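You operate a simulated robot arm through the tools that you are given. There is no shell and no other tool. Be economical: measure what you need, move in short steps, check, and stop when the job is done.

Carry out the task below with a simulated two-armed robot. There is one attempt and no reset: what you move stays moved.

JOB
Pick up the white basket from the orange-edged bench with one hand, pass it to the other hand and put it on the black-edged bench. Set down upright: basket.
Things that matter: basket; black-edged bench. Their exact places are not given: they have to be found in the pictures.

It is judged by the outcome, as a careful person would: the job done as asked, and still so three seconds after it is handed in. It fails if anything else is knocked over, pushed out of place, dropped, spilled or broken.

ROBOT AND FRAMES
Two 6-joint arms with two-finger grippers on one trunk, on a base that drives. Base frame: it is fixed to the floor where the robot stands at the start and does not move with it; the origin is under the middle of the robot, x ahead of it, y to its left, z up; the surface under the hand at the start is at about z = 78. Readings come in cm, degrees, newtons and seconds.
The left shoulder is at the start at [3, 17.8, 88.8], the right one opposite. With the tool pointing down near the work surface each hand reaches from about 24 to 84 cm from the robot's upright axis, wherever it stands, measured 20 degrees to its own side. Places, roughly: black-edged bench [-160, 180, 80]. Payload 2.54 kg a hand.
The TCP of each hand is the grasp point between the finger pads, 3 cm short of the fingertips. In the tool frame z runs along the fingers and y along their closing line. Largest opening 11.6 cm; the body of the gripper starts 9.5 cm behind the TCP.
Orientation is that of the tool frame in the base frame, as [roll, pitch, yaw] about the fixed x, y, z axes, in that order (R = Rz(yaw) Ry(pitch) Rx(roll)). With the fingers straight down and closing along the base's y, the tool's x points along the base's -x, its y along +y and its z along -z.

CONTROLS
- The arms move only by the tool jog_arm. It takes "left_rows", "right_rows" or both (then of equal length, played together; a hand with none holds still); each is a list of rows, each a list of 3 entries, a list of its own where there are three numbers: the shift along the tool's x, y, z in units of 50 mm (1.0 is 50 mm), then the turn, a rotation vector about the tool's x, y, z in units of 6 degrees (1.0 is 6 degrees), then the opening, from 0 (shut) to 1 (fully open). In form: [[[dx, dy, dz], [rx, ry, rz], gripper], ...]. A call has 1 to 10 rows; each row shifts and turns the commanded pose from where the row before left it, along the tool's axes as they then stand. A call with a number of a shift or a turn outside -1 to 1 is refused whole. A row lasts 0.2 s, in which the tool goes at most 5 cm and 8.6 degrees; a call with a longer step from one row to the next is refused whole, and so is a gripper value outside its range. A pose out of reach is approached as far as the arm can. The call stops where the force on the tool passes 40 N (or 10 N more than at its start, if that is more) or the arm is blocked; 0.2 s more then pass. Each finger travels about 15.3 cm/s and halts on what it meets, pressing with about 23 N; the grip force reading is that of the motor and also rises with nothing between the fingers. The clock runs only during rows and for 0.2 s after the last one: add rows that do not move to give the fingers time. It gives the time, the measured TCP pose, the force on the tool (base axes), the opening and the grip force at its end, in the units of the frame above (readings bear some noise), with the torque about the TCP (base axes, N m) and any sound that the robot's microphone picked up, and new pictures: "show" is both (left out), scene, wrist or none (wrist: the cameras of the hands that moved).
- Cameras (640 x 400 px; columns grow to the right, rows downward): "scene" is now at [3.2, -1.93, 159.45]; the picture's right is [-0.32, -0.95, 0.00], its down [-0.83, 0.28, -0.48] and it looks along [0.46, -0.15, -0.88] (base axes); focal length 295 px, centre (320, 200). "left" rides on the left gripper at [6.9, 1.5, -12.2] in its tool frame; the picture's right is [-0.21, 0.98, 0.00], its down [-0.83, -0.18, -0.53] and it looks along [-0.52, -0.11, 0.85] (tool axes); focal length 251 px, centre (320, 200). "right" rides on the right gripper at [6.9, -1.5, -12.2] in its tool frame; the picture's right is [0.21, 0.98, 0.00], its down [-0.83, 0.18, -0.53] and it looks along [-0.52, 0.11, 0.85] (tool axes); focal length 251 px, centre (320, 200).
- raise_lower(by): slides the trunk up (or, below 0, down) by that many cm; the arms and the scene camera ride with it, the base frame stays. It gives what a move gives, with no picture.
- steer(legs): drives the robot by 1 to 6 legs, each [ahead, left, turn to the left] in cm, cm and degrees, along the robot's own axes; the way and the turn of a leg run together, so that a leg with both is an arc; at most 150 cm and 180 degrees a leg. The arms and the cameras ride along, it lands a little off, and it stops where it bumps. It gives what a move gives, and a new picture of the scene camera.
- pan_tilt(pan, tilt): turns the head with the scene camera to pan (to the left, within 143 degrees either way) and tilt (down, from -29 to 69), counted from straight ahead of the robot. It gives what a move gives, and a new picture of the scene camera.
- pixel_to_xyz(camera, pixels): for up to 12 pixels [column, row] of the newest picture of that camera ("zoom" is the newest enlarged one), the place [x, y, z] in the base frame of the surface seen there, good to about 0.3 cm. The clock stands still meanwhile.
- close_up(camera, box): a new picture of the part [left, top, right, bottom] of that camera's present view, enlarged. The clock stands still meanwhile.
- close_job(): hands the job in; it is judged then, once.

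Go step by step. Measure first, check grasps and placings, and put right what went wrong. The budget is 80 turns and 260 pictures, counting those below and the enlarged ones. Unless the task says otherwise, let go and move clear before handing in, and close with one line.

The tools are called after "Request:" by a JSON object that holds its "fn" and its "kwargs". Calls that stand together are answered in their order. jog_arm: Moves the arms, as the interface text tells. Its arguments: {"type":"object","properties":{"left_rows":{"type":"array"},"right_rows":{"type":"array"},"show":{"type":"string","enum":["both","scene","wrist","none"]}},"required":[]} The other tools are called the same way: raise_lower (by) slides the trunk up or down; steer (legs) drives the base; pan_tilt (pan, tilt) turns the head that bears the scene camera; pixel_to_xyz (camera, pixels) gives the place of the surface under pixels of a picture; close_up (camera, box) takes an enlarged picture of a part of a camera's view; close_job () hands the job in.

At the start:

```text
clock: 0.0
left_ee_pos: [46.37, 2.3, 98.78]
left_tcp_rot: [-180.0, 0.0, 180.0]
left_contact_force: [0.0, 0.1, -0.3]
left_ft_torque: [-0.04, -0.02, 0.01]
left_width: 11.61
left_finger_force: 0.1
right_ee_pos: [39.16, -33.26, 102.52]
right_tcp_rot: [180.0, 0.0, -180.0]
right_contact_force: [0.4, -0.3, 0.5]
right_ft_torque: [0.02, 0.02, 0.0]
right_width: 11.57
right_finger_force: 0.1
trunk travel left (down, up): [-10.0, 44.0]
robot x, y, heading: [-0.32, -0.02, -0.1]
head pan, tilt: [-18.4, 61.0]
```

scene: 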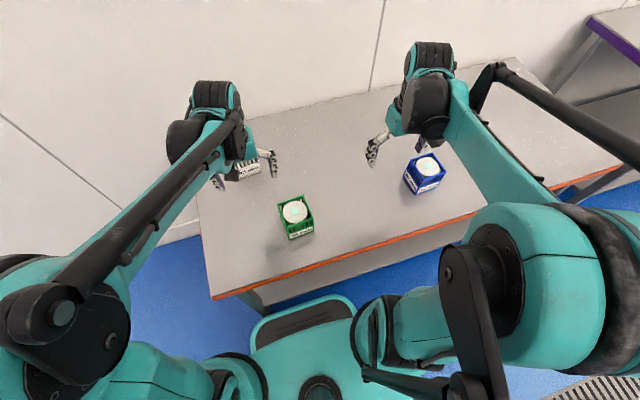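
right: 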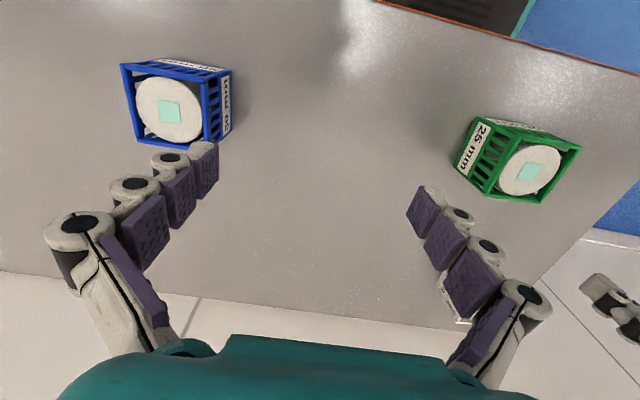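
left: 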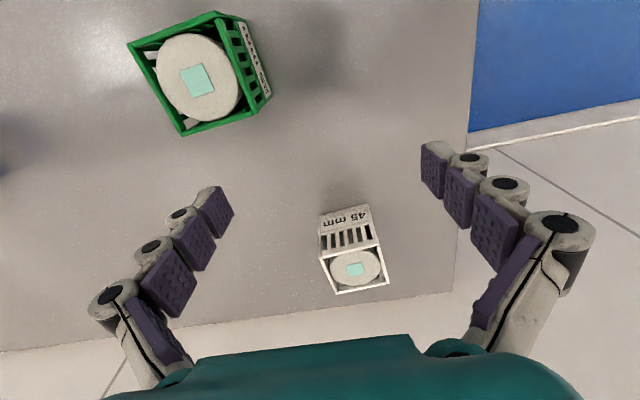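

The white basket shows in the left wrist picture around (350,250), with the label "45 mm" on its side and a cylinder inside. I'll measure it first.

Request:
{"fn": "close_up", "kwargs": {"camera": "left", "box": [290, 190, 418, 310]}}

Request:
{"fn": "pixel_to_xyz", "kwargs": {"camera": "left", "pixels": [[326, 259], [379, 247], [386, 284], [336, 292], [354, 268], [320, 215], [368, 206], [300, 250], [400, 250], [345, 218], [330, 275], [383, 265]]}}

Request:
{"fn": "close_up", "kwargs": {"camera": "scene", "box": [200, 130, 300, 200]}}

```text
3.33 times, centred on (354, 250) of left
```

zoom: 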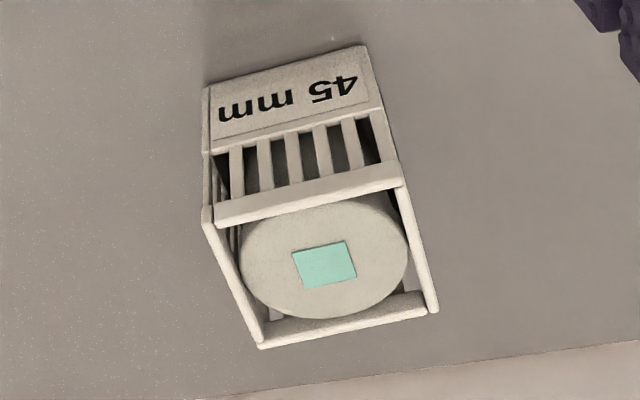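

```text
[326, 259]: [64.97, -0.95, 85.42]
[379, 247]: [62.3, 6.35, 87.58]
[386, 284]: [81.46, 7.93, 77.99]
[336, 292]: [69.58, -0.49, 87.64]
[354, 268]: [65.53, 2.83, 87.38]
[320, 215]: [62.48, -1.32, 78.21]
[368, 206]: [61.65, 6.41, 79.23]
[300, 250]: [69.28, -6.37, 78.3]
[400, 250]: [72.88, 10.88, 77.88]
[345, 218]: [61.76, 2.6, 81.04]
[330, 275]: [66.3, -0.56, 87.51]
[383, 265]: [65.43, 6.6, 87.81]
```

```text
5.71 times, centred on (250, 165) of scene
```

zoom: 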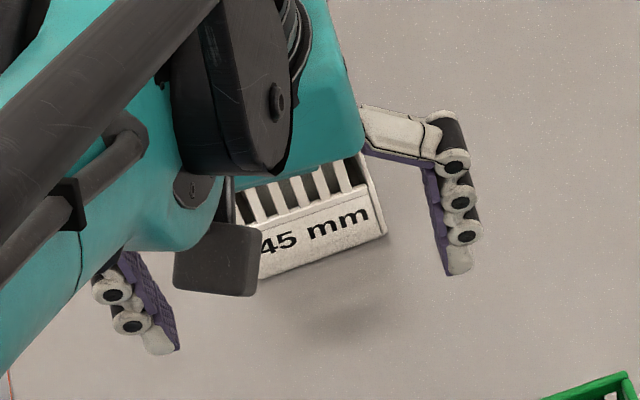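

The basket spans roughly x 62–70, y −1–7 and z 78–88. I'll get its rim corners more exactly from a fresh enlarged picture.

Request:
{"fn": "close_up", "kwargs": {"camera": "left", "box": [306, 200, 402, 300]}}

Request:
{"fn": "pixel_to_xyz", "kwargs": {"camera": "left", "pixels": [[322, 256], [377, 246], [388, 281], [338, 292], [350, 250], [362, 287], [329, 274], [383, 264]]}}

```text
4.00 times, centred on (354, 250) of left
```

zoom: 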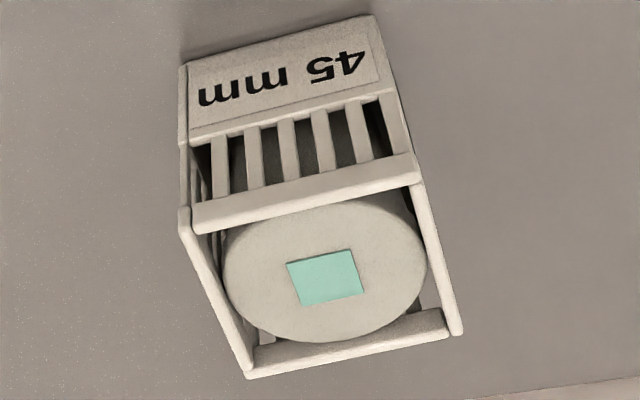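

```text
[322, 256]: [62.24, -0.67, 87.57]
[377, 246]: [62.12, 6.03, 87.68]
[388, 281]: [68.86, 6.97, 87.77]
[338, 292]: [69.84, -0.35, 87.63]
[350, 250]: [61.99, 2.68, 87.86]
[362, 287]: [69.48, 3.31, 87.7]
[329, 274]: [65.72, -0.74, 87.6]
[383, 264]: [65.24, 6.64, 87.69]
```

Basket: centre about (65.7, 3.0), roughly 7.5 cm square, top at z 87.7, yawed about +4°. I'll bring the left hand above it, aligned and open.

Request:
{"fn": "jog_arm", "kwargs": {"left_rows": [[[0, 0, 0], [0, 0, -0.7], 1], [[-0.965, -0.036, 0], [0, 0, 0], 1], [[-0.965, -0.036, 0], [0, 0, 0], 1], [[-0.965, -0.036, 0], [0, 0, 0], 1], [[-0.965, -0.036, 0], [0, 0, 0], 1], [[0, 0, 0], [0, 0, 0], 1]]}}

```text
clock: 1.4
left_ee_pos: [65.43, 2.87, 98.65]
left_tcp_rot: [-180.0, 0.1, -175.8]
left_contact_force: [0.7, 1.2, 0.7]
left_ft_torque: [0.0, -0.04, 0.03]
left_width: 11.59
left_finger_force: 0.0
right_ee_pos: [39.12, -33.34, 102.73]
right_tcp_rot: [180.0, 0.0, -179.9]
right_contact_force: [0.5, 0.4, -0.7]
right_ft_torque: [-0.03, -0.03, -0.01]
right_width: 11.61
right_finger_force: 0.1
trunk travel left (down, up): [-10.0, 44.0]
robot x, y, heading: [-0.31, 0.12, 0.0]
head pan, tilt: [-18.4, 61.0]
```

scene: 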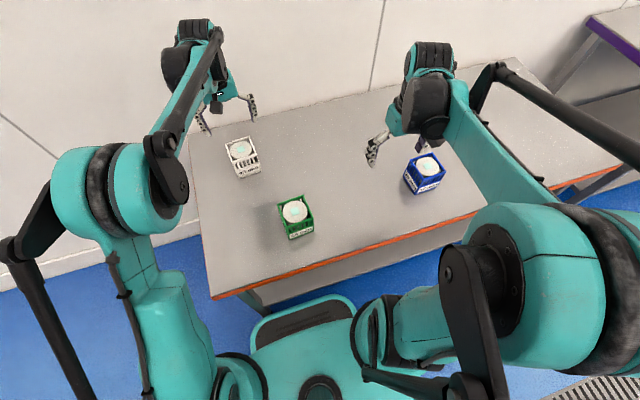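
left: 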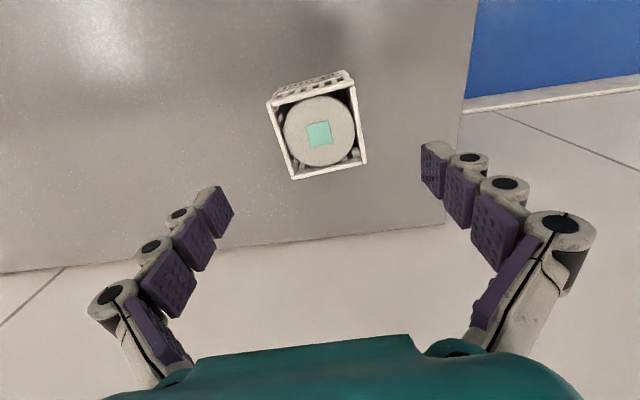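

The hand is above the basket, at about (318,135) in the left picture. I'll re-measure the rim from this nearer view.

Request:
{"fn": "pixel_to_xyz", "kwargs": {"camera": "left", "pixels": [[311, 95], [330, 172], [281, 140], [360, 125], [318, 133], [272, 103], [353, 86], [365, 163], [294, 178]]}}

```text
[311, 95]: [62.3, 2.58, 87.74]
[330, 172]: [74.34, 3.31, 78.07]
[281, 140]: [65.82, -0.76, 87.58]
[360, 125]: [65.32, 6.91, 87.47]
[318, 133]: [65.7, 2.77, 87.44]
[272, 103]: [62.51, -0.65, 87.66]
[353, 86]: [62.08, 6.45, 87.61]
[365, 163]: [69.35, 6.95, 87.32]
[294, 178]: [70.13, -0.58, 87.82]
```

The centre is confirmed at about (65.9, 3.0). I'll go down to z≈85, with a small shift ahead.

Request:
{"fn": "jog_arm", "kwargs": {"left_rows": [[[-0.08, 0, 0.7], [0, 0, 0], 1], [[0, 0.02, 0.7], [0, 0, 0], 1], [[0, 0, 0.7], [0, 0, 0], 1], [[0, 0, 0.62], [0, 0, 0], 1], [[0, 0, 0], [0, 0, 0], 1]]}}

```text
clock: 2.6
left_ee_pos: [66.0, 3.29, 85.13]
left_tcp_rot: [180.0, 0.0, -175.8]
left_contact_force: [-0.3, 0.5, 0.6]
left_ft_torque: [-0.01, 0.0, 0.02]
left_width: 11.62
left_finger_force: 0.2
right_ee_pos: [39.25, -33.19, 102.53]
right_tcp_rot: [180.0, 0.1, 179.9]
right_contact_force: [0.0, 0.0, -0.1]
right_ft_torque: [0.0, -0.02, 0.0]
right_width: 11.61
right_finger_force: 0.0
trunk travel left (down, up): [-10.0, 44.0]
robot x, y, heading: [0.04, -0.09, 0.1]
head pan, tilt: [-18.4, 61.0]
```

scene: 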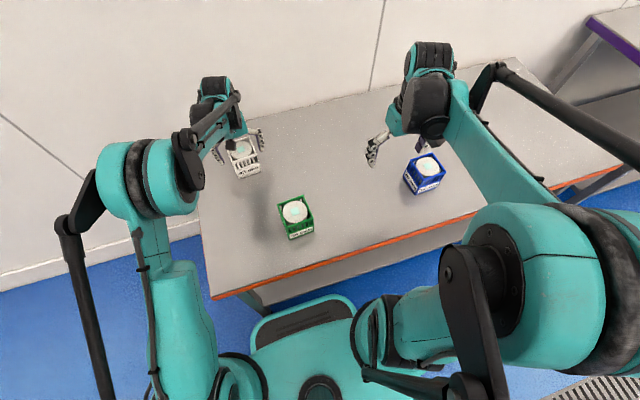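
left: 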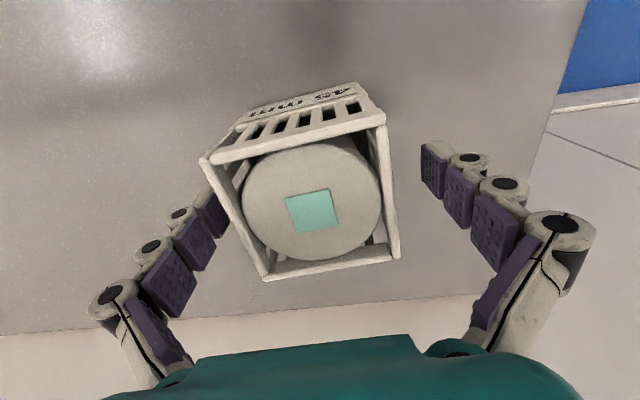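

The fingers straddle the basket and look well placed. I'll close them.

Request:
{"fn": "jog_arm", "kwargs": {"left_rows": [[[0, -0.05, 0], [0, 0, 0], 0.6], [[0, 0, 0], [0, 0, 0], 0.3], [[0, 0, 0], [0, 0, 0], 0], [[0, 0, 0], [0, 0, 0], 0]]}}

```text
clock: 3.6
left_ee_pos: [65.93, 2.98, 85.01]
left_tcp_rot: [180.0, 0.0, -175.8]
left_contact_force: [2.7, 1.9, 5.8]
left_ft_torque: [0.17, -0.1, 0.13]
left_width: 7.98
left_finger_force: 22.9
right_ee_pos: [39.16, -33.29, 102.39]
right_tcp_rot: [180.0, 0.0, -180.0]
right_contact_force: [-0.8, -0.3, 0.2]
right_ft_torque: [0.02, -0.04, -0.02]
right_width: 11.59
right_finger_force: 0.1
trunk travel left (down, up): [-10.0, 44.0]
robot x, y, heading: [0.27, 0.1, -0.1]
head pan, tilt: [-18.4, 61.0]
```

scene: 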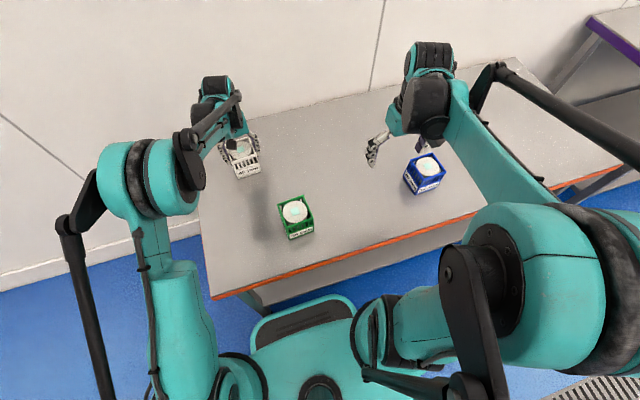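
left: 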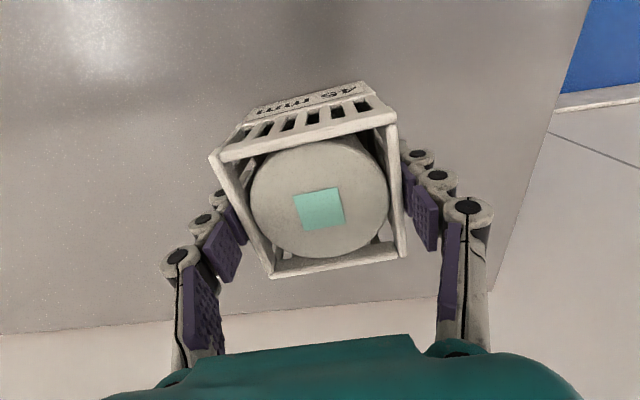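

Gripped at a width of 7.98 with 22.9 N. I'll lift gently and watch the load.

Request:
{"fn": "jog_arm", "kwargs": {"left_rows": [[[0, 0, -0.2], [0, 0, 0], 0], [[0, 0, -0.4], [0, 0, 0], 0], [[0, 0, -0.6], [0, 0, 0], 0], [[0, 0, -0.6], [0, 0, 0], 0], [[0, 0, 0], [0, 0, 0], 0]]}}

```text
clock: 4.8
left_ee_pos: [65.93, 3.14, 94.19]
left_tcp_rot: [180.0, 0.0, -175.8]
left_contact_force: [-0.2, -0.1, -0.8]
left_ft_torque: [-0.01, 0.01, 0.0]
left_width: 0.02
left_finger_force: 23.1
right_ee_pos: [39.37, -33.32, 102.5]
right_tcp_rot: [-180.0, -0.1, 180.0]
right_contact_force: [-0.2, 0.0, -0.4]
right_ft_torque: [-0.04, 0.0, -0.01]
right_width: 11.62
right_finger_force: 0.1
trunk travel left (down, up): [-10.0, 44.0]
robot x, y, heading: [-0.04, -0.05, -0.1]
head pan, tilt: [-18.4, 61.0]
```

scene: 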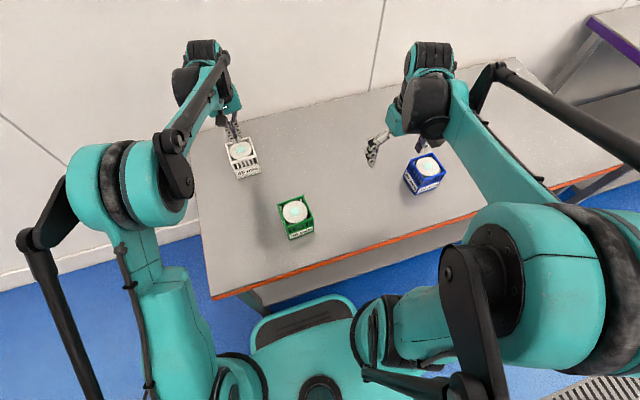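
left: 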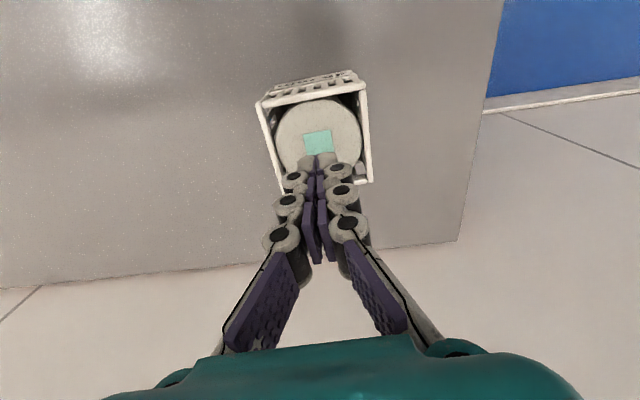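

The fingers slid off as I lifted (width 0.02) and the basket stayed upright at (315,140). I'll look at its side structure to find a better hold.

Request:
{"fn": "close_up", "kwargs": {"camera": "scene", "box": [210, 120, 280, 190]}}

Request:
{"fn": "close_up", "kwargs": {"camera": "left", "box": [250, 60, 390, 200]}}

Request:
{"fn": "close_up", "kwargs": {"camera": "scene", "box": [390, 140, 460, 200]}}

Request:
{"fn": "close_up", "kwargs": {"camera": "right", "box": [440, 100, 600, 210]}}

```text
5.71 times, centred on (245, 155) of scene
```

zoom: 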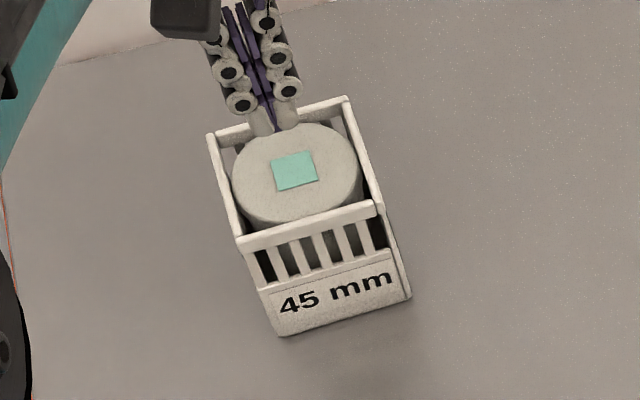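

```text
2.86 times, centred on (320, 130) of left
```

zoom: 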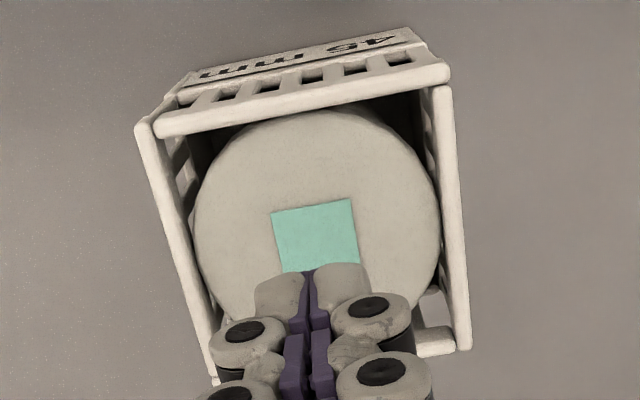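

```text
6.67 times, centred on (425, 170) of scene
```

zoom: 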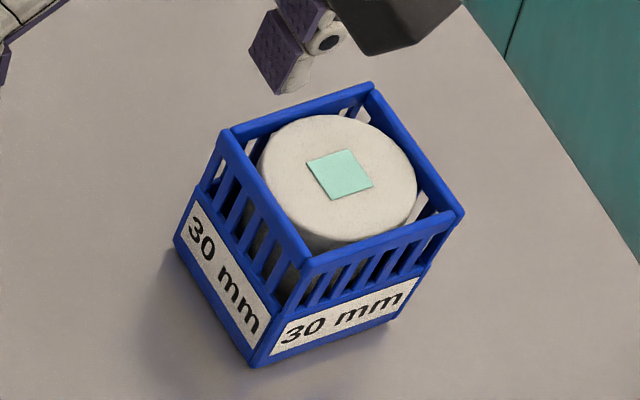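

```text
3.64 times, centred on (520, 155) of right
```

zoom: 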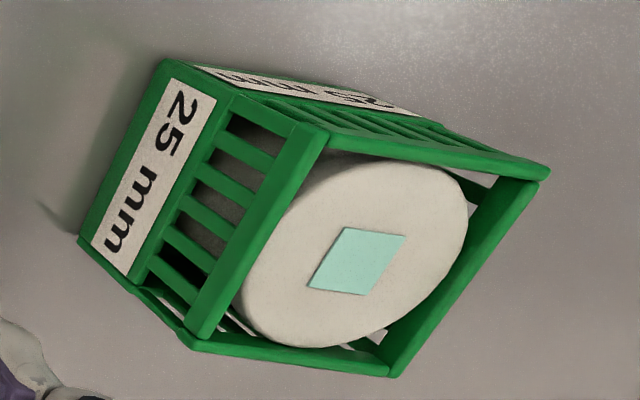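

The upper walls are slats under a rim, with a solid label band at the bottom. I'll reopen above the basket and check whether it moved before taking a deeper hold on the solid band.

Request:
{"fn": "jog_arm", "kwargs": {"left_rows": [[[0, 0, -0.4], [0, 0, 0], 0], [[0, 0, 0], [0, 0, 0], 0.5], [[0, 0, 0], [0, 0, 0], 1], [[0, 0, 0], [0, 0, 0], 1]], "show": "wrist"}}

Request:
{"fn": "pixel_to_xyz", "kwargs": {"camera": "left", "pixels": [[311, 95], [281, 138], [360, 125], [318, 133], [266, 98], [353, 80], [367, 163], [294, 178]]}}

```text
clock: 5.8
left_ee_pos: [66.09, 3.01, 95.98]
left_tcp_rot: [-180.0, 0.0, -175.8]
left_contact_force: [-0.4, -0.1, 0.4]
left_ft_torque: [-0.02, 0.02, -0.05]
left_width: 11.6
left_finger_force: 0.1
right_ee_pos: [39.26, -33.33, 102.47]
right_tcp_rot: [-180.0, 0.0, -179.9]
right_contact_force: [0.6, -0.4, 0.4]
right_ft_torque: [-0.04, 0.01, -0.01]
right_width: 11.62
right_finger_force: 0.1
trunk travel left (down, up): [-10.0, 44.0]
robot x, y, heading: [-0.2, 0.01, 0.1]
head pan, tilt: [-18.4, 61.0]
```

left: 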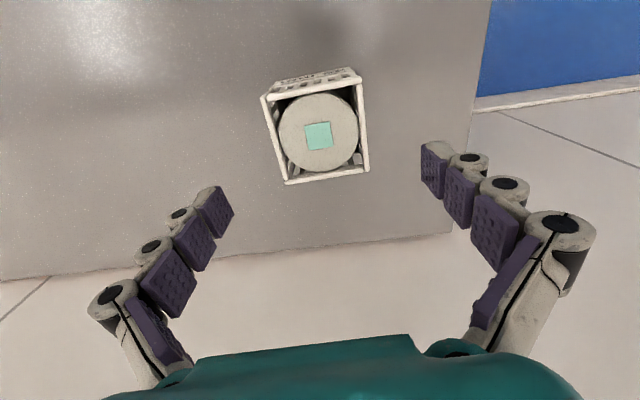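

```text
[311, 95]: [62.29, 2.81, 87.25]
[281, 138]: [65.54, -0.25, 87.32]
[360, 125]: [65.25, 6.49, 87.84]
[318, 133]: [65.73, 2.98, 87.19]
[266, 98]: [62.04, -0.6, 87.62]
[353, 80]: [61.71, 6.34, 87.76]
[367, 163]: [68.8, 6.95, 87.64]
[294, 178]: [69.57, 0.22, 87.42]
```

The basket hasn't moved. I'll go deeper to z≈81.8 and grip the solid band.

Request:
{"fn": "jog_arm", "kwargs": {"left_rows": [[[0.05, 0, 0.7], [0, 0, 0], 1], [[0, 0, 0.7], [0, 0, 0], 1], [[0, 0, 0.7], [0, 0, 0], 1], [[0, 0, 0.5], [0, 0, 0], 1], [[0, 0, 0.22], [0, 0, 0], 1], [[0, 0, 0], [0, 0, 0], 0.6], [[0, 0, 0], [0, 0, 0], 0.3], [[0, 0, 0], [0, 0, 0], 0], [[0, 0, 0], [0, 0, 0], 0], [[0, 0, 0], [0, 0, 0], 0]], "show": "both"}}

```text
clock: 8.0
left_ee_pos: [65.8, 3.01, 82.22]
left_tcp_rot: [179.9, 0.0, -175.8]
left_contact_force: [1.4, 4.2, 5.9]
left_ft_torque: [0.22, -0.02, -0.03]
left_width: 8.0
left_finger_force: 23.0
right_ee_pos: [39.17, -33.26, 102.6]
right_tcp_rot: [-179.9, 0.0, -180.0]
right_contact_force: [0.0, 0.0, 0.3]
right_ft_torque: [0.0, -0.01, -0.01]
right_width: 11.63
right_finger_force: 0.0
trunk travel left (down, up): [-10.0, 44.0]
robot x, y, heading: [0.33, -0.12, -0.1]
head pan, tilt: [-18.4, 61.0]
```

scene: 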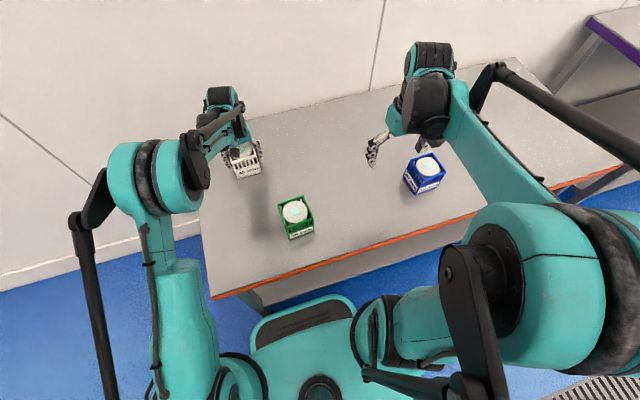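
left: 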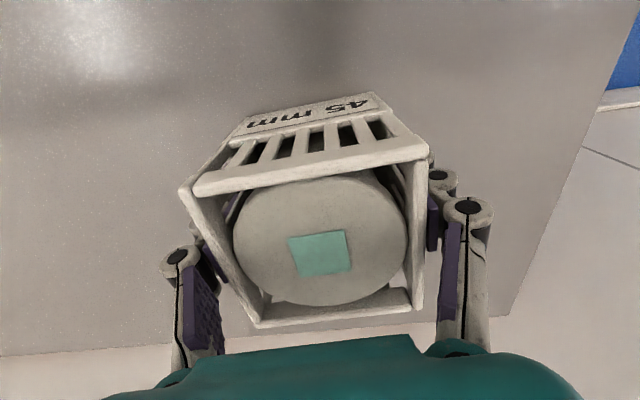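

Gripped at 8.0 wide. A tiny, slow lift now to read the load.

Request:
{"fn": "jog_arm", "kwargs": {"left_rows": [[[0, 0, -0.05], [0, 0, 0], 0], [[0, 0, -0.05], [0, 0, 0], 0], [[0, 0, -0.05], [0, 0, 0], 0], [[0, 0, -0.05], [0, 0, 0], 0], [[0, 0, 0], [0, 0, 0], 0]], "show": "wrist"}}

Request:
{"fn": "close_up", "kwargs": {"camera": "scene", "box": [200, 110, 290, 200]}}

```text
clock: 9.2
left_ee_pos: [65.89, 2.96, 83.05]
left_tcp_rot: [-179.9, 0.0, -175.7]
left_contact_force: [-0.1, 0.4, -5.5]
left_ft_torque: [-0.02, 0.02, 0.01]
left_width: 7.96
left_finger_force: 23.4
right_ee_pos: [39.17, -33.23, 102.61]
right_tcp_rot: [-179.9, 0.0, 179.9]
right_contact_force: [-0.4, 0.5, 0.4]
right_ft_torque: [0.01, 0.03, 0.01]
right_width: 11.6
right_finger_force: 0.0
trunk travel left (down, up): [-10.0, 44.0]
robot x, y, heading: [0.05, -0.21, 0.0]
head pan, tilt: [-18.4, 61.0]
```

left: 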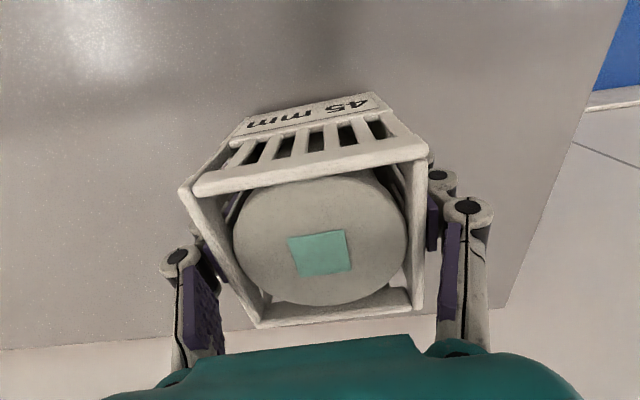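

```text
4.44 times, centred on (245, 155) of scene
```

zoom: 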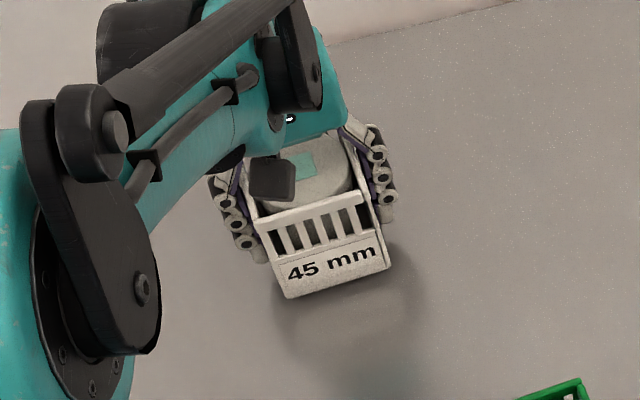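

The deeper hold works: a load of 5.5 N and the basket is off the bench. The solid band is the place to hold it, so I'll lift it clear smoothly.

Request:
{"fn": "jog_arm", "kwargs": {"left_rows": [[[0, 0, -0.15], [0, 0, 0], 0], [[0, 0, -0.3], [0, 0, 0], 0], [[0, 0, -0.45], [0, 0, 0], 0], [[0, 0, -0.5], [0, 0, 0], 0], [[0, 0, -0.5], [0, 0, 0], 0], [[0, 0, -0.5], [0, 0, 0], 0], [[0, 0, -0.5], [0, 0, 0], 0], [[0, 0, -0.5], [0, 0, 0], 0], [[0, 0, -0.4], [0, 0, 0], 0], [[0, 0, -0.2], [0, 0, 0], 0]]}}

```text
clock: 11.4
left_ee_pos: [65.95, 2.73, 103.02]
left_tcp_rot: [-180.0, 0.0, -175.8]
left_contact_force: [-0.1, -0.1, -6.0]
left_ft_torque: [-0.02, 0.0, 0.0]
left_width: 7.96
left_finger_force: 23.6
right_ee_pos: [39.36, -33.28, 102.52]
right_tcp_rot: [180.0, 0.0, 180.0]
right_contact_force: [-0.3, 0.0, 0.2]
right_ft_torque: [0.03, 0.01, -0.01]
right_width: 11.62
right_finger_force: 0.1
trunk travel left (down, up): [-10.0, 44.0]
robot x, y, heading: [-0.15, -0.11, 0.1]
head pan, tilt: [-18.4, 61.0]
```

scene: 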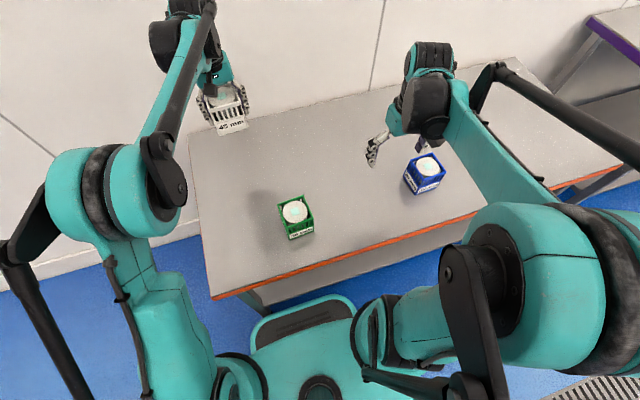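
left: 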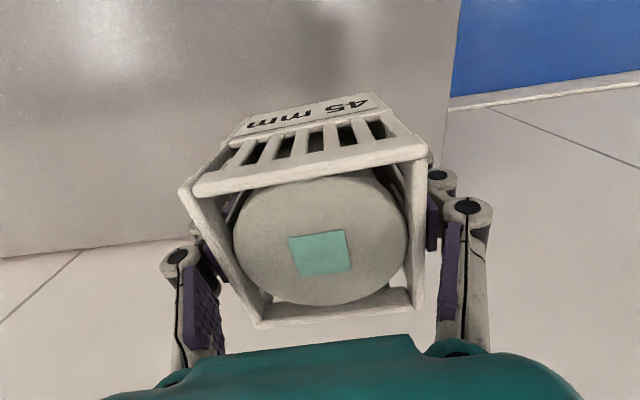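

The basket is held steadily at z 103. I'll bring it back toward the robot and start turning it to face the right hand.

Request:
{"fn": "jog_arm", "kwargs": {"left_rows": [[[0.2, 0, -0.1], [0, 0, 0.3], 0], [[0.4, 0.02, -0.1], [0, 0, 0.6], 0], [[0.55, 0.05, -0.1], [0, 0, 0.8], 0], [[0.55, 0.1, -0.1], [0, 0, 0.9], 0], [[0.55, 0.15, 0], [0, 0, 0.9], 0], [[0.5, 0.2, 0], [0, 0, 0.9], 0], [[0.3, 0.2, 0], [0, 0, 0.9], 0], [[0.15, 0.1, 0], [0, 0, 0.9], 0], [[0, 0, 0], [0, 0, 0.9], 0], [[0, 0, 0], [0, 0, 0.9], 0]]}}

```text
clock: 13.6
left_ee_pos: [51.15, 9.19, 105.04]
left_tcp_rot: [-180.0, 0.0, 136.1]
left_contact_force: [0.8, -1.0, -6.3]
left_ft_torque: [0.0, 0.0, 0.03]
left_width: 7.98
left_finger_force: 23.3
right_ee_pos: [39.17, -33.22, 102.64]
right_tcp_rot: [180.0, -0.1, 180.0]
right_contact_force: [0.1, 0.0, 0.5]
right_ft_torque: [-0.03, 0.0, 0.02]
right_width: 11.63
right_finger_force: 0.0
trunk travel left (down, up): [-10.0, 44.0]
robot x, y, heading: [-0.17, 0.47, 0.1]
head pan, tilt: [-18.4, 61.0]
```

scene: 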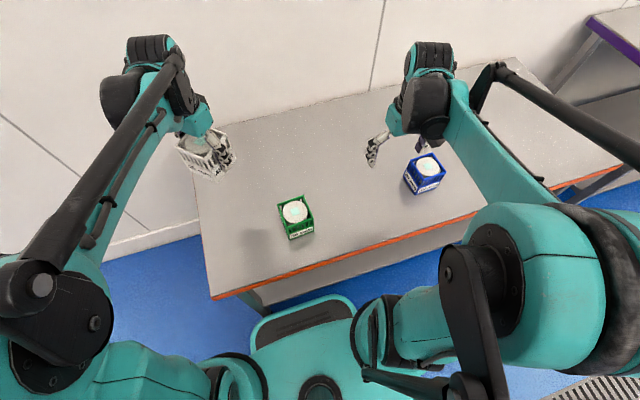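
left: 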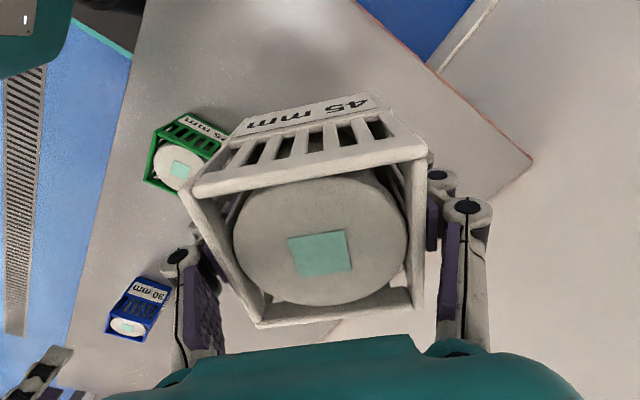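

Left holds the basket at (51.2, 9.2), with its gripping axis at about 46°. I'll raise the right hand, then turn it toward the basket: yaw +46° and tilt 50° forward.

Request:
{"fn": "jog_arm", "kwargs": {"right_rows": [[[0, 0, -0.6], [0, 0, -0.77], 1], [[0, 0, -0.6], [0, 0, -0.77], 1], [[0, 0, -0.6], [0, 0, -0.77], 1], [[0, 0, 0], [0, 0, -0.77], 1], [[0, 0, 0], [0, 0, -0.77], 1], [[0, 0, 0], [0, 0, -0.77], 1], [[0, 0, 0], [0, 0, -0.77], 1], [[0, 0, 0], [0, 0, -0.77], 1], [[0, 0, 0], [0, 0, -0.77], 1], [[0, 0, 0], [0, 0, -0.74], 1]], "show": "scene"}}

Request:
{"fn": "jog_arm", "kwargs": {"right_rows": [[[0, 0, 0], [0, -0.84, 0], 1], [[0, 0, 0], [0, -0.84, 0], 1], [[0, 0, 0], [0, -0.84, 0], 1], [[0, 0, 0], [0, -0.84, 0], 1], [[0, 0, 0], [0, -0.84, 0], 1], [[0, 0, 0], [0, -0.84, 0], 1], [[0, 0, 0], [0, -0.84, 0], 1], [[0, 0, 0], [0, -0.84, 0], 1], [[0, 0, 0], [0, -0.84, 0], 1], [[0, 0, 0], [0, -0.77, 0], 1]]}}

```text
clock: 15.8
left_ee_pos: [51.23, 9.25, 105.02]
left_tcp_rot: [179.9, 0.0, 136.2]
left_contact_force: [-0.3, 0.0, -6.4]
left_ft_torque: [0.03, 0.05, 0.01]
left_width: 7.96
left_finger_force: 23.1
right_ee_pos: [39.5, -33.32, 111.51]
right_tcp_rot: [180.0, 0.0, -133.9]
right_contact_force: [0.0, -0.8, 0.2]
right_ft_torque: [-0.01, -0.02, 0.02]
right_width: 11.6
right_finger_force: 0.0
trunk travel left (down, up): [-10.0, 44.0]
robot x, y, heading: [-0.28, -0.07, 0.1]
head pan, tilt: [-18.4, 61.0]
```

scene: 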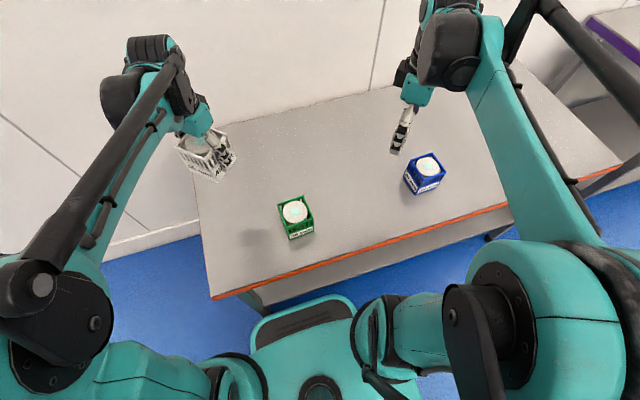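

```text
clock: 18.0
left_ee_pos: [51.17, 9.15, 105.05]
left_tcp_rot: [-179.9, 0.0, 136.3]
left_contact_force: [0.3, 0.6, -5.5]
left_ft_torque: [0.0, -0.03, -0.01]
left_width: 7.98
left_finger_force: 22.6
right_ee_pos: [39.29, -33.39, 111.54]
right_tcp_rot: [-180.0, 50.0, -134.0]
right_contact_force: [-0.5, -0.4, 0.3]
right_ft_torque: [0.0, 0.02, -0.02]
right_width: 11.58
right_finger_force: 0.0
trunk travel left (down, up): [-10.0, 44.0]
robot x, y, heading: [0.17, -0.0, 0.1]
head pan, tilt: [-18.4, 61.0]
```

scene: 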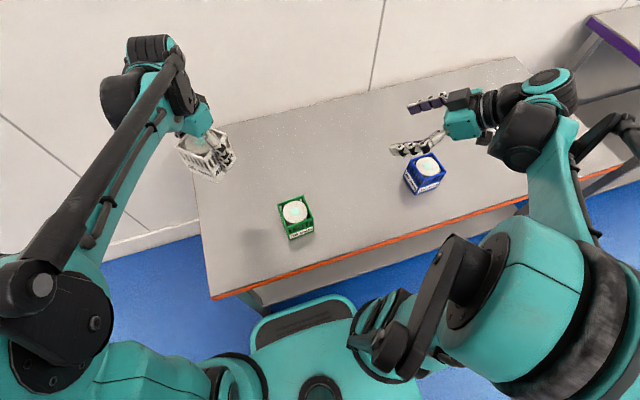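
right: 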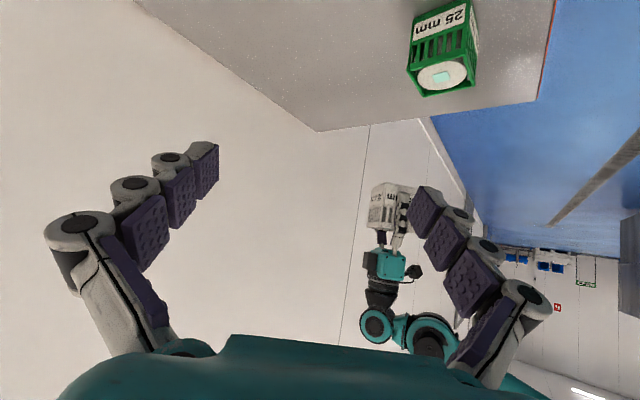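

The right hand is turned correctly, and the basket is seen at (390,205) in its picture. I'll move it to a pre-grasp about 12 cm behind the final pose.

Request:
{"fn": "jog_arm", "kwargs": {"right_rows": [[[-0.4, 0.467, 0.467], [0, 0, 0], 1], [[-0.4, 0.467, 0.467], [0, 0, 0], 1], [[-0.4, 0.467, 0.467], [0, 0, 0], 1], [[-0.4, 0.467, 0.467], [0, 0, 0], 1], [[-0.4, 0.467, 0.467], [0, 0, 0], 1], [[-0.4, 0.467, 0.467], [0, 0, 0], 1], [[-0.4, 0.467, 0.467], [0, 0, 0], 1], [[-0.4, 0.467, 0.467], [0, 0, 0], 1], [[-0.4, 0.467, 0.467], [0, 0, 0], 1], [[0, 0, 0], [0, 0, 0], 1]]}}

```text
clock: 20.2
left_ee_pos: [51.13, 9.19, 105.02]
left_tcp_rot: [180.0, 0.0, 136.2]
left_contact_force: [-0.4, -0.3, -6.7]
left_ft_torque: [0.04, -0.01, -0.03]
left_width: 7.97
left_finger_force: 23.0
right_ee_pos: [43.63, 1.25, 111.79]
right_tcp_rot: [179.9, 50.0, -134.0]
right_contact_force: [-0.7, 0.0, 0.1]
right_ft_torque: [0.04, -0.01, -0.03]
right_width: 11.61
right_finger_force: 0.0
trunk travel left (down, up): [-10.0, 44.0]
robot x, y, heading: [-0.05, -0.08, 0.3]
head pan, tilt: [-18.4, 61.0]
```

scene: 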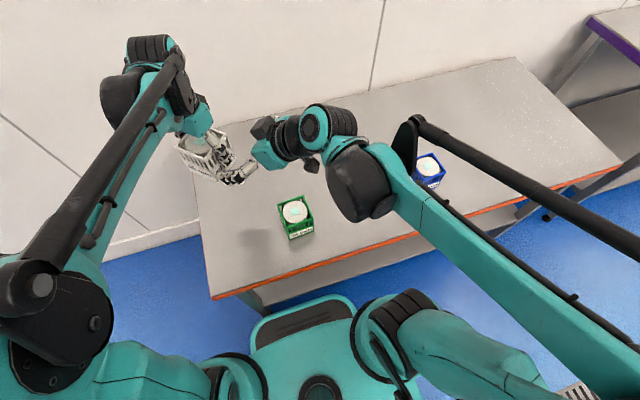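
right: 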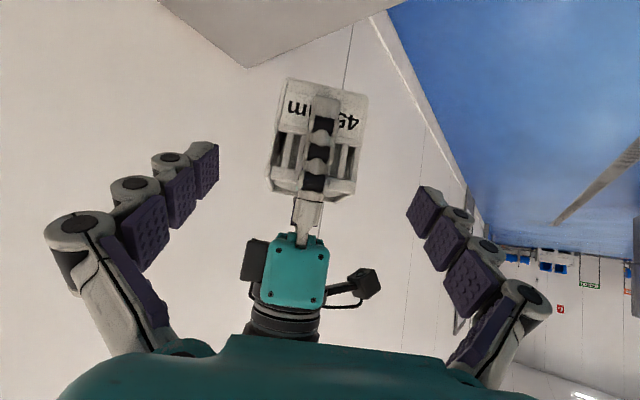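

The basket sits between the open right fingers at (318,140). I'll measure its near face, bottom edge and left finger.

Request:
{"fn": "pixel_to_xyz", "kwargs": {"camera": "right", "pixels": [[289, 83], [365, 97], [285, 110], [360, 128], [272, 185], [352, 192], [321, 125], [313, 182], [290, 140], [355, 150], [306, 215]]}}

Request:
{"fn": "close_up", "kwargs": {"camera": "right", "box": [240, 60, 400, 240]}}

```text
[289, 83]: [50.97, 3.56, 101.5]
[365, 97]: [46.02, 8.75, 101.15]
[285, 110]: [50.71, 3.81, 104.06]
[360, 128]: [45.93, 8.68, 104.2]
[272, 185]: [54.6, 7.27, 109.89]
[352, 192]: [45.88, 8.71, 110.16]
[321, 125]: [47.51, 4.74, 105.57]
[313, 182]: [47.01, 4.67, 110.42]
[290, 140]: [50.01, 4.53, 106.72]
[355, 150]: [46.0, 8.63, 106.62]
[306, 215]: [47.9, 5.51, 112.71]
```

```text
2.22 times, centred on (320, 150) of right
```

zoom: 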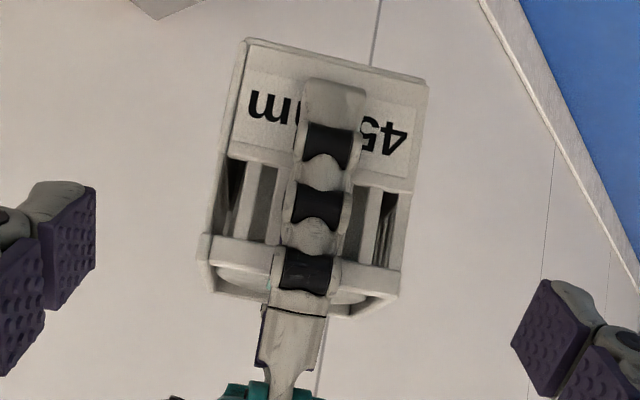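

The near face, base (z≈101) and left finger (outer side about 6 cm from centre) match the plan. I'll advance the right hand along its fingers by about 11.8 cm.

Request:
{"fn": "jog_arm", "kwargs": {"right_rows": [[[0, 0, 0.3], [0, 0, 0], 1], [[0, 0, 0.3], [0, 0, 0], 1], [[0, 0, 0.3], [0, 0, 0], 1], [[0, 0, 0.3], [0, 0, 0], 1], [[0, 0, 0.3], [0, 0, 0], 1], [[0, 0, 0.3], [0, 0, 0], 1], [[0, 0, 0.3], [0, 0, 0], 1], [[0, 0, 0.26], [0, 0, 0], 1], [[0, 0, 0], [0, 0, 0], 1]]}}

```text
clock: 22.2
left_ee_pos: [51.15, 9.12, 105.03]
left_tcp_rot: [-180.0, 0.1, 136.2]
left_contact_force: [0.6, -0.3, -7.0]
left_ft_torque: [0.0, 0.05, -0.03]
left_width: 7.98
left_finger_force: 22.8
right_ee_pos: [49.83, 7.88, 104.32]
right_tcp_rot: [179.9, 50.0, -133.9]
right_contact_force: [-0.1, 1.0, 0.1]
right_ft_torque: [0.0, 0.02, -0.01]
right_width: 11.61
right_finger_force: 0.0
trunk travel left (down, up): [-10.0, 44.0]
robot x, y, heading: [-0.16, 0.08, 0.3]
head pan, tilt: [-18.4, 61.0]
```

scene: 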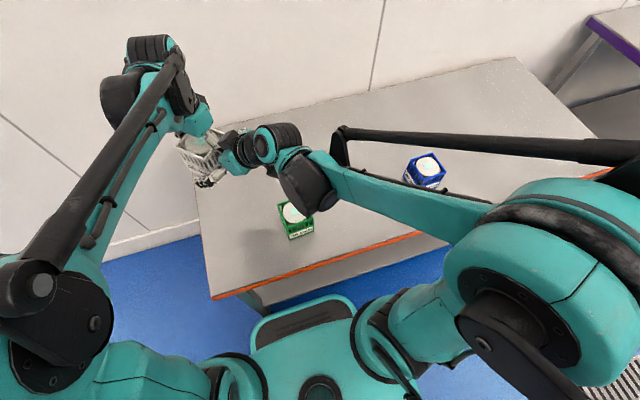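
right: 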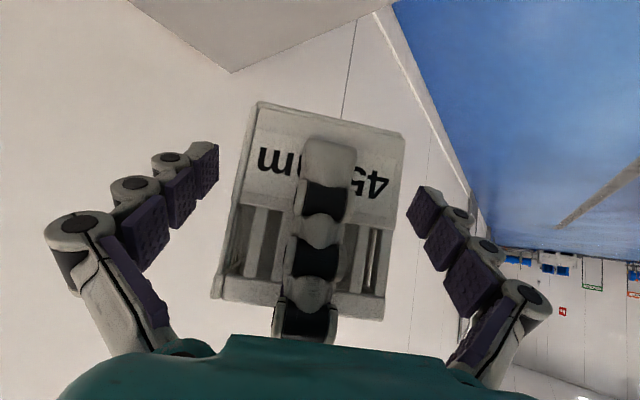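

The right fingers straddle the basket level with its solid band, with no contact. I'll close the right hand.

Request:
{"fn": "jog_arm", "kwargs": {"right_rows": [[[0, 0, 0], [0, 0, 0], 0.8], [[0, 0, 0], [0, 0, 0], 0.65], [[0, 0, 0], [0, 0, 0], 0.4], [[0, 0, 0], [0, 0, 0], 0], [[0, 0, 0], [0, 0, 0], 0], [[0, 0, 0], [0, 0, 0], 0]]}}

```text
clock: 23.6
left_ee_pos: [51.24, 9.25, 105.04]
left_tcp_rot: [179.8, -0.1, 136.2]
left_contact_force: [-10.5, 21.8, -15.5]
left_ft_torque: [0.54, 0.16, 0.09]
left_width: 7.97
left_finger_force: 23.0
right_ee_pos: [49.88, 7.77, 104.43]
right_tcp_rot: [-179.9, 50.0, -134.0]
right_contact_force: [9.2, -21.2, 9.1]
right_ft_torque: [-0.25, -0.27, -0.5]
right_width: 7.99
right_finger_force: 23.1
trunk travel left (down, up): [-10.0, 44.0]
robot x, y, heading: [-0.04, -0.08, -0.0]
head pan, tilt: [-18.4, 61.0]
```

scene: 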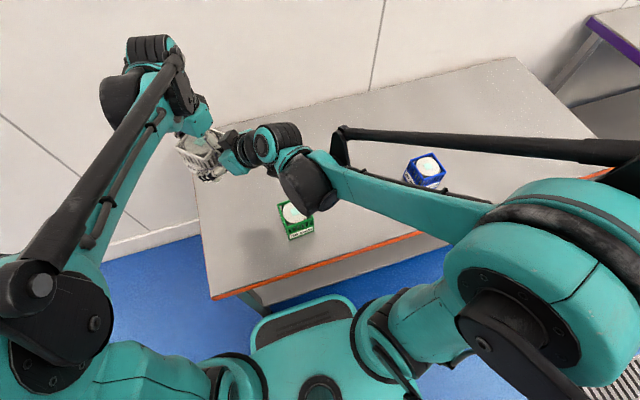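
right: 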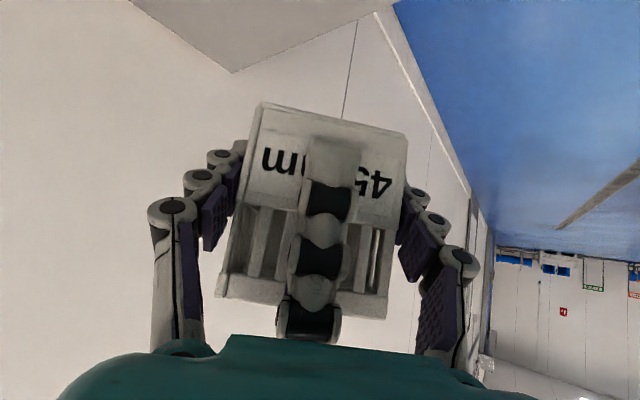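

Both hands hold it, but a sideways force of about 21 N shows the right hand is slightly off-centre. I'll relax that with tiny shifts before releasing the left.

Request:
{"fn": "jog_arm", "kwargs": {"right_rows": [[[0, -0.03, -0.02], [0, 0, 0], 0], [[0, 0, 0], [0, 0, 0], 0]], "show": "none"}}

```text
clock: 24.2
left_ee_pos: [51.23, 9.21, 105.13]
left_tcp_rot: [-179.9, -0.1, 136.2]
left_contact_force: [-16.9, 14.1, -10.1]
left_ft_torque: [0.55, 0.32, -0.01]
left_width: 7.97
left_finger_force: 22.9
right_ee_pos: [49.8, 7.72, 104.41]
right_tcp_rot: [-179.9, 50.0, -134.1]
right_contact_force: [17.2, -13.4, 4.9]
right_ft_torque: [-0.41, -0.29, -0.42]
right_width: 8.01
right_finger_force: 22.8
trunk travel left (down, up): [-10.0, 44.0]
robot x, y, heading: [0.22, 0.32, -0.1]
head pan, tilt: [-18.4, 61.0]
```

Request:
{"fn": "jog_arm", "kwargs": {"right_rows": [[[0, -0.05, 0], [0, 0, 0], 0], [[0, 0, 0], [0, 0, 0], 0]], "show": "none"}}

```text
clock: 24.8
left_ee_pos: [51.14, 9.08, 104.98]
left_tcp_rot: [-179.9, 0.1, 136.0]
left_contact_force: [-7.5, -3.5, -17.1]
left_ft_torque: [0.22, 0.48, 0.15]
left_width: 7.95
left_finger_force: 22.9
right_ee_pos: [49.87, 7.58, 104.27]
right_tcp_rot: [179.8, 49.9, -134.0]
right_contact_force: [8.8, 2.4, 12.0]
right_ft_torque: [-0.07, -0.63, -0.24]
right_width: 7.96
right_finger_force: 22.8
trunk travel left (down, up): [-10.0, 44.0]
robot x, y, heading: [0.12, 0.35, 0.1]
head pan, tilt: [-18.4, 61.0]
```

The internal forces are now small (about 5 N sideways). I'll open the left hand part-way and see whether the right carries the load.

Request:
{"fn": "jog_arm", "kwargs": {"left_rows": [[[0, 0, 0], [0, 0, 0], 0.72], [[0, 0, 0], [0, 0, 0], 0.8], [[0, 0, 0], [0, 0, 0], 0.8]], "right_rows": [[[0, 0, 0], [0, 0, 0], 0], [[0, 0, 0], [0, 0, 0], 0], [[0, 0, 0], [0, 0, 0], 0]]}}

```text
clock: 25.6
left_ee_pos: [51.22, 9.12, 104.91]
left_tcp_rot: [180.0, 0.0, 136.2]
left_contact_force: [-0.1, -0.5, -1.4]
left_ft_torque: [0.01, 0.0, 0.0]
left_width: 9.29
left_finger_force: 0.1
right_ee_pos: [49.89, 7.56, 104.39]
right_tcp_rot: [180.0, 49.9, -133.9]
right_contact_force: [-0.6, 0.1, 0.1]
right_ft_torque: [-0.07, 0.1, 0.01]
right_width: 7.96
right_finger_force: 23.0
trunk travel left (down, up): [-10.0, 44.0]
robot x, y, heading: [-0.22, -0.06, 0.0]
head pan, tilt: [-18.4, 61.0]
```

scene: 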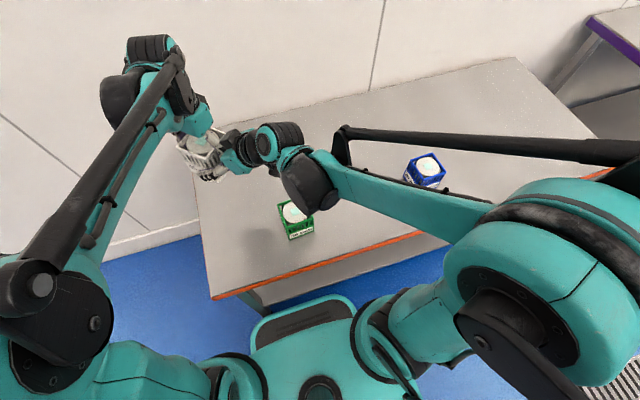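
right: 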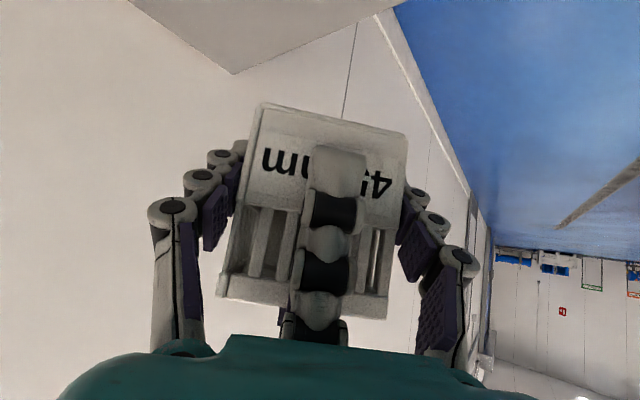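
left: 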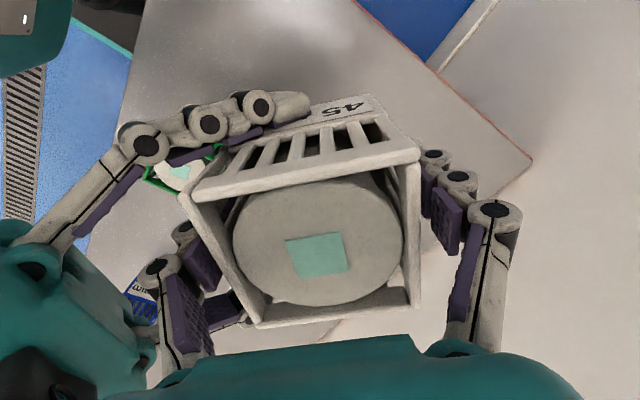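

The basket didn't move when the left let go, but the right load reads about 0. I'll take one more settled reading before withdrawing the left.

Request:
{"fn": "jog_arm", "kwargs": {"right_rows": [[[0, 0, 0], [0, 0, 0], 0], [[0, 0, 0], [0, 0, 0], 0], [[0, 0, 0], [0, 0, 0], 0]], "show": "none"}}

```text
clock: 26.4
left_ee_pos: [51.33, 9.22, 104.87]
left_tcp_rot: [179.9, 0.0, 136.2]
left_contact_force: [0.9, 0.1, 0.3]
left_ft_torque: [-0.04, -0.02, 0.02]
left_width: 9.28
left_finger_force: 0.1
right_ee_pos: [49.95, 7.54, 104.31]
right_tcp_rot: [179.9, 50.0, -134.0]
right_contact_force: [0.6, -0.6, 0.3]
right_ft_torque: [-0.07, 0.11, -0.01]
right_width: 7.95
right_finger_force: 23.0
trunk travel left (down, up): [-10.0, 44.0]
robot x, y, heading: [-0.07, 0.23, -0.4]
head pan, tilt: [-18.4, 61.0]
```

The torque (−0.07, 0.11 N m) matches the basket's weight hanging from the right hand. I'll withdraw the left hand straight up.

Request:
{"fn": "jog_arm", "kwargs": {"left_rows": [[[0, 0, -0.15], [0, 0, 0], 0.8], [[0, 0, -0.3], [0, 0, 0], 0.8], [[0, 0, -0.4], [0, 0, 0], 0.8], [[0, 0, -0.5], [0, 0, 0], 0.8], [[0, 0, -0.6], [0, 0, 0], 0.8], [[0, 0, -0.6], [0, 0, 0], 0.8], [[0, 0, -0.6], [0, 0, 0], 0.8], [[0, 0, 0], [0, 0, 0], 0.8]]}}

```text
clock: 28.2
left_ee_pos: [51.29, 9.07, 120.5]
left_tcp_rot: [180.0, 0.0, 136.2]
left_contact_force: [1.0, 0.0, 0.8]
left_ft_torque: [-0.01, 0.01, 0.05]
left_width: 9.27
left_finger_force: 0.0
right_ee_pos: [50.05, 7.5, 104.35]
right_tcp_rot: [-180.0, 50.0, -134.0]
right_contact_force: [-0.4, -0.6, 0.5]
right_ft_torque: [-0.12, 0.08, -0.02]
right_width: 7.97
right_finger_force: 23.0
trunk travel left (down, up): [-10.0, 44.0]
robot x, y, heading: [0.11, -0.23, -0.1]
head pan, tilt: [-18.4, 61.0]
```

scene: 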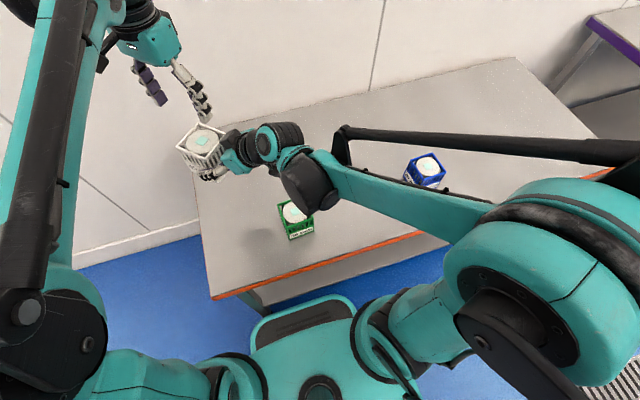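
left: 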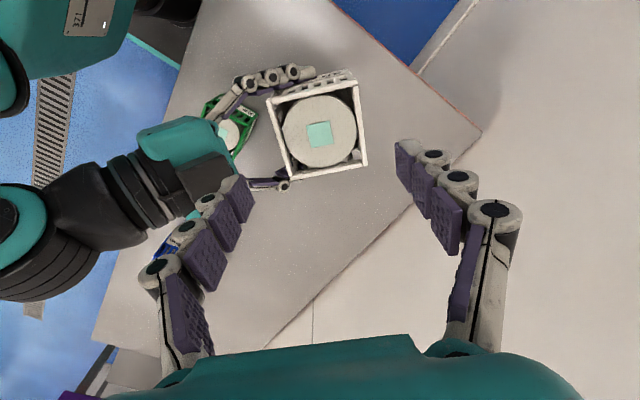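

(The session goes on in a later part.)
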